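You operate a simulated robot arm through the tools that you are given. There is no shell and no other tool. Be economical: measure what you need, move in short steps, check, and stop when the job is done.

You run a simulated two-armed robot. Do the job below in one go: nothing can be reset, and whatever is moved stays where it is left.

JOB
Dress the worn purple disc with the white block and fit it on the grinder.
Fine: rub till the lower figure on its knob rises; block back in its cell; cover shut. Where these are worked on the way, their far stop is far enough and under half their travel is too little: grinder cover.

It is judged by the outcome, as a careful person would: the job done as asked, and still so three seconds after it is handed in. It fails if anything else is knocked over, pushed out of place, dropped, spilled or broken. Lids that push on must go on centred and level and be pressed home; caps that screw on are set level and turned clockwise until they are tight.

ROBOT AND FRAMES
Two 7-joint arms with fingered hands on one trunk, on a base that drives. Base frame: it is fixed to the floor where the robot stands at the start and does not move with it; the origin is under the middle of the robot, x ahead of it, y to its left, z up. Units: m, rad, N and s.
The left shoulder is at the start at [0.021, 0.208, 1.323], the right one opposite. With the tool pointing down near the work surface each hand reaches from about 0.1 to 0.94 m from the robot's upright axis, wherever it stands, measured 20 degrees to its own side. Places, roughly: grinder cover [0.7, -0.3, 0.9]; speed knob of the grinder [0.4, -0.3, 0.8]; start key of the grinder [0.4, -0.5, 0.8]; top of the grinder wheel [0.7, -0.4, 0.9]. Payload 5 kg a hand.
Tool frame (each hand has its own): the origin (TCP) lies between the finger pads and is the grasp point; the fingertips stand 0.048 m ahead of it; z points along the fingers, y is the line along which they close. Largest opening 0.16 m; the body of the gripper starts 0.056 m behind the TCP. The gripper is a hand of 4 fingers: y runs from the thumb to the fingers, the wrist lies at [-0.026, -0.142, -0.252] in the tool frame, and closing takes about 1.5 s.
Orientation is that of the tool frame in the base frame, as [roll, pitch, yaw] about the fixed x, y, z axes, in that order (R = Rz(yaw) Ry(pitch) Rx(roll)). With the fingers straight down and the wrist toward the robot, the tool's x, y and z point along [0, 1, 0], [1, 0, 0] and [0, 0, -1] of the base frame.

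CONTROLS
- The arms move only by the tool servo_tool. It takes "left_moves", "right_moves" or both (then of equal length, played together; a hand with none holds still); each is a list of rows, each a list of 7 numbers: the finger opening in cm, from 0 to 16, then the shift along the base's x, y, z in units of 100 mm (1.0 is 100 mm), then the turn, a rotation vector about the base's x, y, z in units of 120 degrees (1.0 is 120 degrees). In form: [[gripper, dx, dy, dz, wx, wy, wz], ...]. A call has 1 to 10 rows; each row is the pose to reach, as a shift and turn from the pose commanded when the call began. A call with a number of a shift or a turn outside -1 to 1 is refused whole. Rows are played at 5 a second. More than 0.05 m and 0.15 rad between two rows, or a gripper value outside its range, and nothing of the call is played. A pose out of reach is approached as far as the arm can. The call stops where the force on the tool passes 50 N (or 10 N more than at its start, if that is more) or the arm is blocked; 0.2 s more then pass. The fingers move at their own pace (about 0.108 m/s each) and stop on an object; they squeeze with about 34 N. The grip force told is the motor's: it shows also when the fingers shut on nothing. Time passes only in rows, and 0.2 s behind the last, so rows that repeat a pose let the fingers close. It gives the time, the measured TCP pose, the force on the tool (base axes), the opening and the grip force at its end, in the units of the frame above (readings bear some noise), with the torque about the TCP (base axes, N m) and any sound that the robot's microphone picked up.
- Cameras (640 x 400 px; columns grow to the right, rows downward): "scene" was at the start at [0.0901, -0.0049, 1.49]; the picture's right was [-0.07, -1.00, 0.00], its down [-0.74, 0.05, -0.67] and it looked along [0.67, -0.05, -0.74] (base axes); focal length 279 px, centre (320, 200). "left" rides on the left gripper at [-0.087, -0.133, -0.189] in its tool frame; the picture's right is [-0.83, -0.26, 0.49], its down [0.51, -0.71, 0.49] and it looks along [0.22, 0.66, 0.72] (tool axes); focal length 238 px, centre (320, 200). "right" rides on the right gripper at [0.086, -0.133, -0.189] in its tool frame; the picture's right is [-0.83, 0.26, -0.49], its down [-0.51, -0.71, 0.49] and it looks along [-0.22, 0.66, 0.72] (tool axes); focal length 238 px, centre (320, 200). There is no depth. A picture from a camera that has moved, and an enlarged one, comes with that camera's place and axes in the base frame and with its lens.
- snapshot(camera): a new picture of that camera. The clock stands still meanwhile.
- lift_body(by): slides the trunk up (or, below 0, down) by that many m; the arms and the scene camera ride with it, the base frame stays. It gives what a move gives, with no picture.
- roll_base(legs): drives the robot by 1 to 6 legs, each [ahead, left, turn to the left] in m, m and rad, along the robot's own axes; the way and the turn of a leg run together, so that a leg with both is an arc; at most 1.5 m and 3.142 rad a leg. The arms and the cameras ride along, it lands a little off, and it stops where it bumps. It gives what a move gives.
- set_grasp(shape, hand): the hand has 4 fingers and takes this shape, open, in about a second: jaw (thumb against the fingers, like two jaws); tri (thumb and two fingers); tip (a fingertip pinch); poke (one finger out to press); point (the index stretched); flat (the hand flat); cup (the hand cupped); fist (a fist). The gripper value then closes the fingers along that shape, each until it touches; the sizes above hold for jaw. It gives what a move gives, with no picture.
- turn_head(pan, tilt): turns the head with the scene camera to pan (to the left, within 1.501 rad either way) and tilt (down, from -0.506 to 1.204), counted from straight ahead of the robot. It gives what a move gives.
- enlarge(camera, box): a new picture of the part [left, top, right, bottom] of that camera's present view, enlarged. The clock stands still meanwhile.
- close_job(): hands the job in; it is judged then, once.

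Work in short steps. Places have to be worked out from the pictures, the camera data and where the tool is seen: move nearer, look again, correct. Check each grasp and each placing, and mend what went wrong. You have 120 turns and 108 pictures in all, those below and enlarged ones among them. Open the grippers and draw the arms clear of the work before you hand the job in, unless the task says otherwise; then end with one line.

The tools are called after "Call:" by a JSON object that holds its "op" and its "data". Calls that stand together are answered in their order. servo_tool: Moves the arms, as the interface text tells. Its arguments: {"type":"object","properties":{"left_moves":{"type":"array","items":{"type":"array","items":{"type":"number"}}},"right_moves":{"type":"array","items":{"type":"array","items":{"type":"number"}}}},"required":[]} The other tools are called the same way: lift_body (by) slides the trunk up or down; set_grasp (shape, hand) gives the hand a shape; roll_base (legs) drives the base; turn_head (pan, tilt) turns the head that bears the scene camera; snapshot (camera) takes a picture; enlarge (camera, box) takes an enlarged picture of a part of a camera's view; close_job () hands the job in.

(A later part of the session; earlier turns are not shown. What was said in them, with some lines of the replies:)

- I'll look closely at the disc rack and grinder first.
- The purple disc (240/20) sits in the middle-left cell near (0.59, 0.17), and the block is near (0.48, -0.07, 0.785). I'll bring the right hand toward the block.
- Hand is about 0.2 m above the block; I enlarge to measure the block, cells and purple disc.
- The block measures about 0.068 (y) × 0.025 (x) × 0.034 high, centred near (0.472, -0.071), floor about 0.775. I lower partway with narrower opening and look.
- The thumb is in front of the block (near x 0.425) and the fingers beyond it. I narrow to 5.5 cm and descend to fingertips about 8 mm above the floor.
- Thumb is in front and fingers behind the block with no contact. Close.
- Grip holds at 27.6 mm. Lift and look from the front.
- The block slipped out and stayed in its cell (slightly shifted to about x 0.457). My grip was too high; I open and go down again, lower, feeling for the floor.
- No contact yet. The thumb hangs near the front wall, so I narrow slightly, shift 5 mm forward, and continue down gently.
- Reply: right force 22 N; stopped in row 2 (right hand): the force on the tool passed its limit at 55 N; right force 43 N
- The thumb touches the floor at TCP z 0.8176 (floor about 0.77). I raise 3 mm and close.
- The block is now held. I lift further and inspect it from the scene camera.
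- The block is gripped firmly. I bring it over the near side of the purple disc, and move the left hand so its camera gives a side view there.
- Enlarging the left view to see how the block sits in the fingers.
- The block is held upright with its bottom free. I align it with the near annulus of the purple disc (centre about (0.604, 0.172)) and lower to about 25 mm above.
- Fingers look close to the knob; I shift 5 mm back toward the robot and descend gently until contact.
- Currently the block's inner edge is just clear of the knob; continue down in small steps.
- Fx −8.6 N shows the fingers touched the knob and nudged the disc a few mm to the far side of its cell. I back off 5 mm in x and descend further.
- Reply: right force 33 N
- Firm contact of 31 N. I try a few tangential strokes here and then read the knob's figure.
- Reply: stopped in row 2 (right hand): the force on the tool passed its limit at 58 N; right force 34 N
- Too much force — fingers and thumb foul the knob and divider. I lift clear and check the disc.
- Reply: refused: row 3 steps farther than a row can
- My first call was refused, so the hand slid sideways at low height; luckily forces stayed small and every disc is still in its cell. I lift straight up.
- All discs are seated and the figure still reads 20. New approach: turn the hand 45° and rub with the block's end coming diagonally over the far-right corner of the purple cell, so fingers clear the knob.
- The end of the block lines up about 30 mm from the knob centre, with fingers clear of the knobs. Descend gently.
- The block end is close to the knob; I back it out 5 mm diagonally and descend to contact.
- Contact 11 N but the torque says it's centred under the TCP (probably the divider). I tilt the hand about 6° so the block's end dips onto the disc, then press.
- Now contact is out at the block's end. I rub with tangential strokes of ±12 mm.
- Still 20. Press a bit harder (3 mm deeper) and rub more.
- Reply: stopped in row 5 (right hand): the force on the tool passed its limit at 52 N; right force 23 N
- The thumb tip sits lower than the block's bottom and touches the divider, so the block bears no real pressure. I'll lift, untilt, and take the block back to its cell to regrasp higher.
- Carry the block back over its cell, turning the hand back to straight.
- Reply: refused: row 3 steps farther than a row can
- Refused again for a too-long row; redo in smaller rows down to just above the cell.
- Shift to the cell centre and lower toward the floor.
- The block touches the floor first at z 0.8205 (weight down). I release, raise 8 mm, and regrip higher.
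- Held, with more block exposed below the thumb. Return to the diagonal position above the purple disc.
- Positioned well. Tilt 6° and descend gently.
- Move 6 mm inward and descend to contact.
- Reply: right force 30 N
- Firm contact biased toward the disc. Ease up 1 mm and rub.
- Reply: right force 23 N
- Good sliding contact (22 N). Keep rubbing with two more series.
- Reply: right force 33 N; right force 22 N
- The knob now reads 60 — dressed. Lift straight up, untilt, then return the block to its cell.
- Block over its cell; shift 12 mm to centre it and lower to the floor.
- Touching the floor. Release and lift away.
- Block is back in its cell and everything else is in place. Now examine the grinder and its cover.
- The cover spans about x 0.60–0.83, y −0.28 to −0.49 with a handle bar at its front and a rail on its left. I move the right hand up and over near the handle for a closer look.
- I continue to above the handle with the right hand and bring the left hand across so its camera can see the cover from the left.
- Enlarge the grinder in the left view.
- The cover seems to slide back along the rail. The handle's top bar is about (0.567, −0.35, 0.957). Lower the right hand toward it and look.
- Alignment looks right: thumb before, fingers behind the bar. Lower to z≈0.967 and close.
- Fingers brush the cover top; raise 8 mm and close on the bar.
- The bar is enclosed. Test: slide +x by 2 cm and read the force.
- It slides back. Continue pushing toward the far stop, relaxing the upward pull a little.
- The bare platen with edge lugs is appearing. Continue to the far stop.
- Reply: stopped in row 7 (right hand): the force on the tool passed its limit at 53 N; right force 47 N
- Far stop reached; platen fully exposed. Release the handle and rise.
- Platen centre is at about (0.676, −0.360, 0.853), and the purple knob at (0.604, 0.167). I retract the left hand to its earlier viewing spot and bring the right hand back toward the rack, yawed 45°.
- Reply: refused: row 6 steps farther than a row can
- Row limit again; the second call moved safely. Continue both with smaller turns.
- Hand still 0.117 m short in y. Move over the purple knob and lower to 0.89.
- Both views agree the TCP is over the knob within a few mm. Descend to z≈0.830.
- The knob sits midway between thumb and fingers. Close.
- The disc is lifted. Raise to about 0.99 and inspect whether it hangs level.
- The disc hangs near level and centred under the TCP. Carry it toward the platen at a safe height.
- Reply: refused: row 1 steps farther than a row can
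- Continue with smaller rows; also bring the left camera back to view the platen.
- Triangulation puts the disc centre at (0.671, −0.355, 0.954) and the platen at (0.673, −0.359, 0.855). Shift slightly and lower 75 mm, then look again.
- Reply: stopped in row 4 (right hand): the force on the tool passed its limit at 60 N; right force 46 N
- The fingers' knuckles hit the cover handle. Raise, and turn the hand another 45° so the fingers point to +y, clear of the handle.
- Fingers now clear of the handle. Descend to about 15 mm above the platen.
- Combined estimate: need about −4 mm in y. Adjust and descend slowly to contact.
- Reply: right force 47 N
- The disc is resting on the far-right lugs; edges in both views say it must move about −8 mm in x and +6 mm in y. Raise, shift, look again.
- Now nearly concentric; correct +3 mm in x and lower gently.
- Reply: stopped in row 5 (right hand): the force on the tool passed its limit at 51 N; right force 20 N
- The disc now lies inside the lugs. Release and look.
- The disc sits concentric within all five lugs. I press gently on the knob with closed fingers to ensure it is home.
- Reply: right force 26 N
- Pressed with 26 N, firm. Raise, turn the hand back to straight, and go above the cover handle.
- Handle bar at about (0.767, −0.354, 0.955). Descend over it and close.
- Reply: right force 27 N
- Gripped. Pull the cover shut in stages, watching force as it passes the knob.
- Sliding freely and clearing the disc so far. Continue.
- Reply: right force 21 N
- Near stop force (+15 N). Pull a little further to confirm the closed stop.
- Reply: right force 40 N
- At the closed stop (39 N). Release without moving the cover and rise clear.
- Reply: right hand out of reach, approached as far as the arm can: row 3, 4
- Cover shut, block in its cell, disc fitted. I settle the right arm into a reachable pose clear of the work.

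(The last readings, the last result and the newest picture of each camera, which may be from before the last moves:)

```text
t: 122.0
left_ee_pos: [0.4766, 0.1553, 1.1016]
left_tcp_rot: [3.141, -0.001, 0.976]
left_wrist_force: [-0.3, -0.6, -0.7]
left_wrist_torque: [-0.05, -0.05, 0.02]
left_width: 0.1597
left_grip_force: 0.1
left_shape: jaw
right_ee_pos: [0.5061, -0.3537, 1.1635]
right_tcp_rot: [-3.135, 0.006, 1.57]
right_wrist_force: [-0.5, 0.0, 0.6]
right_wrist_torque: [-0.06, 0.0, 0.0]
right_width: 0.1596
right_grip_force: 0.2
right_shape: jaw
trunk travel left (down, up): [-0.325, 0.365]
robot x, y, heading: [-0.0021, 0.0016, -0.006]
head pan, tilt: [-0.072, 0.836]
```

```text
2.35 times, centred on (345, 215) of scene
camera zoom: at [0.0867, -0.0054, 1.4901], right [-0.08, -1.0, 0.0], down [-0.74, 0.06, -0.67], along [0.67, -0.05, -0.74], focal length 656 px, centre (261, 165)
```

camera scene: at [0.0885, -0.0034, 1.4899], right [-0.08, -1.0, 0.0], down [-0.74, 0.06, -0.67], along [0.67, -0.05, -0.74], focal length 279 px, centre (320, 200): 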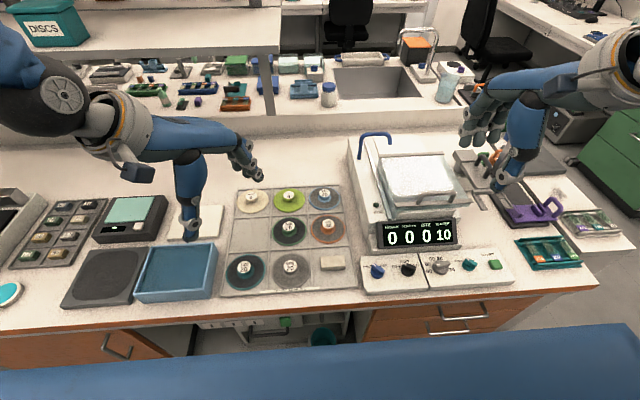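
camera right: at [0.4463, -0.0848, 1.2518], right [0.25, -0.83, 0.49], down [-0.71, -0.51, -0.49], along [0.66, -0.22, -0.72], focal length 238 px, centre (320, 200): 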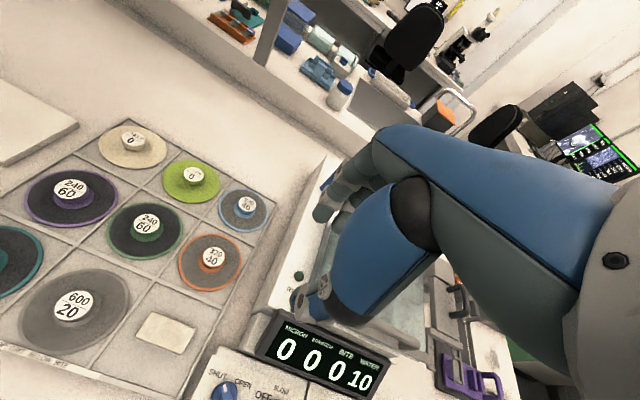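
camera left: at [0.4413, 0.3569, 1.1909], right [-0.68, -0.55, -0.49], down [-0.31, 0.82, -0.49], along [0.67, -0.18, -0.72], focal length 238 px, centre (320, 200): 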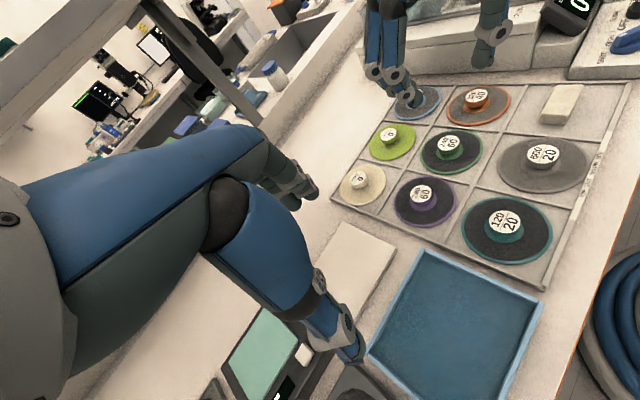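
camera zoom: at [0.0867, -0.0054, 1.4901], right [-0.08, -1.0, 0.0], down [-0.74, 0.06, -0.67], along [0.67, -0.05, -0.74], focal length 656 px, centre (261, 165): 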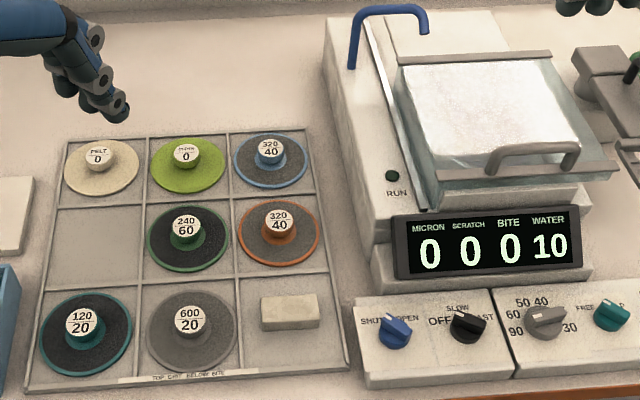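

All is in order, with both grippers open and clear of the work. I'll hand the job in.

Call:
{"op": "close_job", "data": {}}

```text
The job is handed in.
```

The purple disc is dressed, with its lower figure up from 20 to 60. It is seated on the grinder platen, the white block is back in its cell and the cover is shut. The job is handed in.
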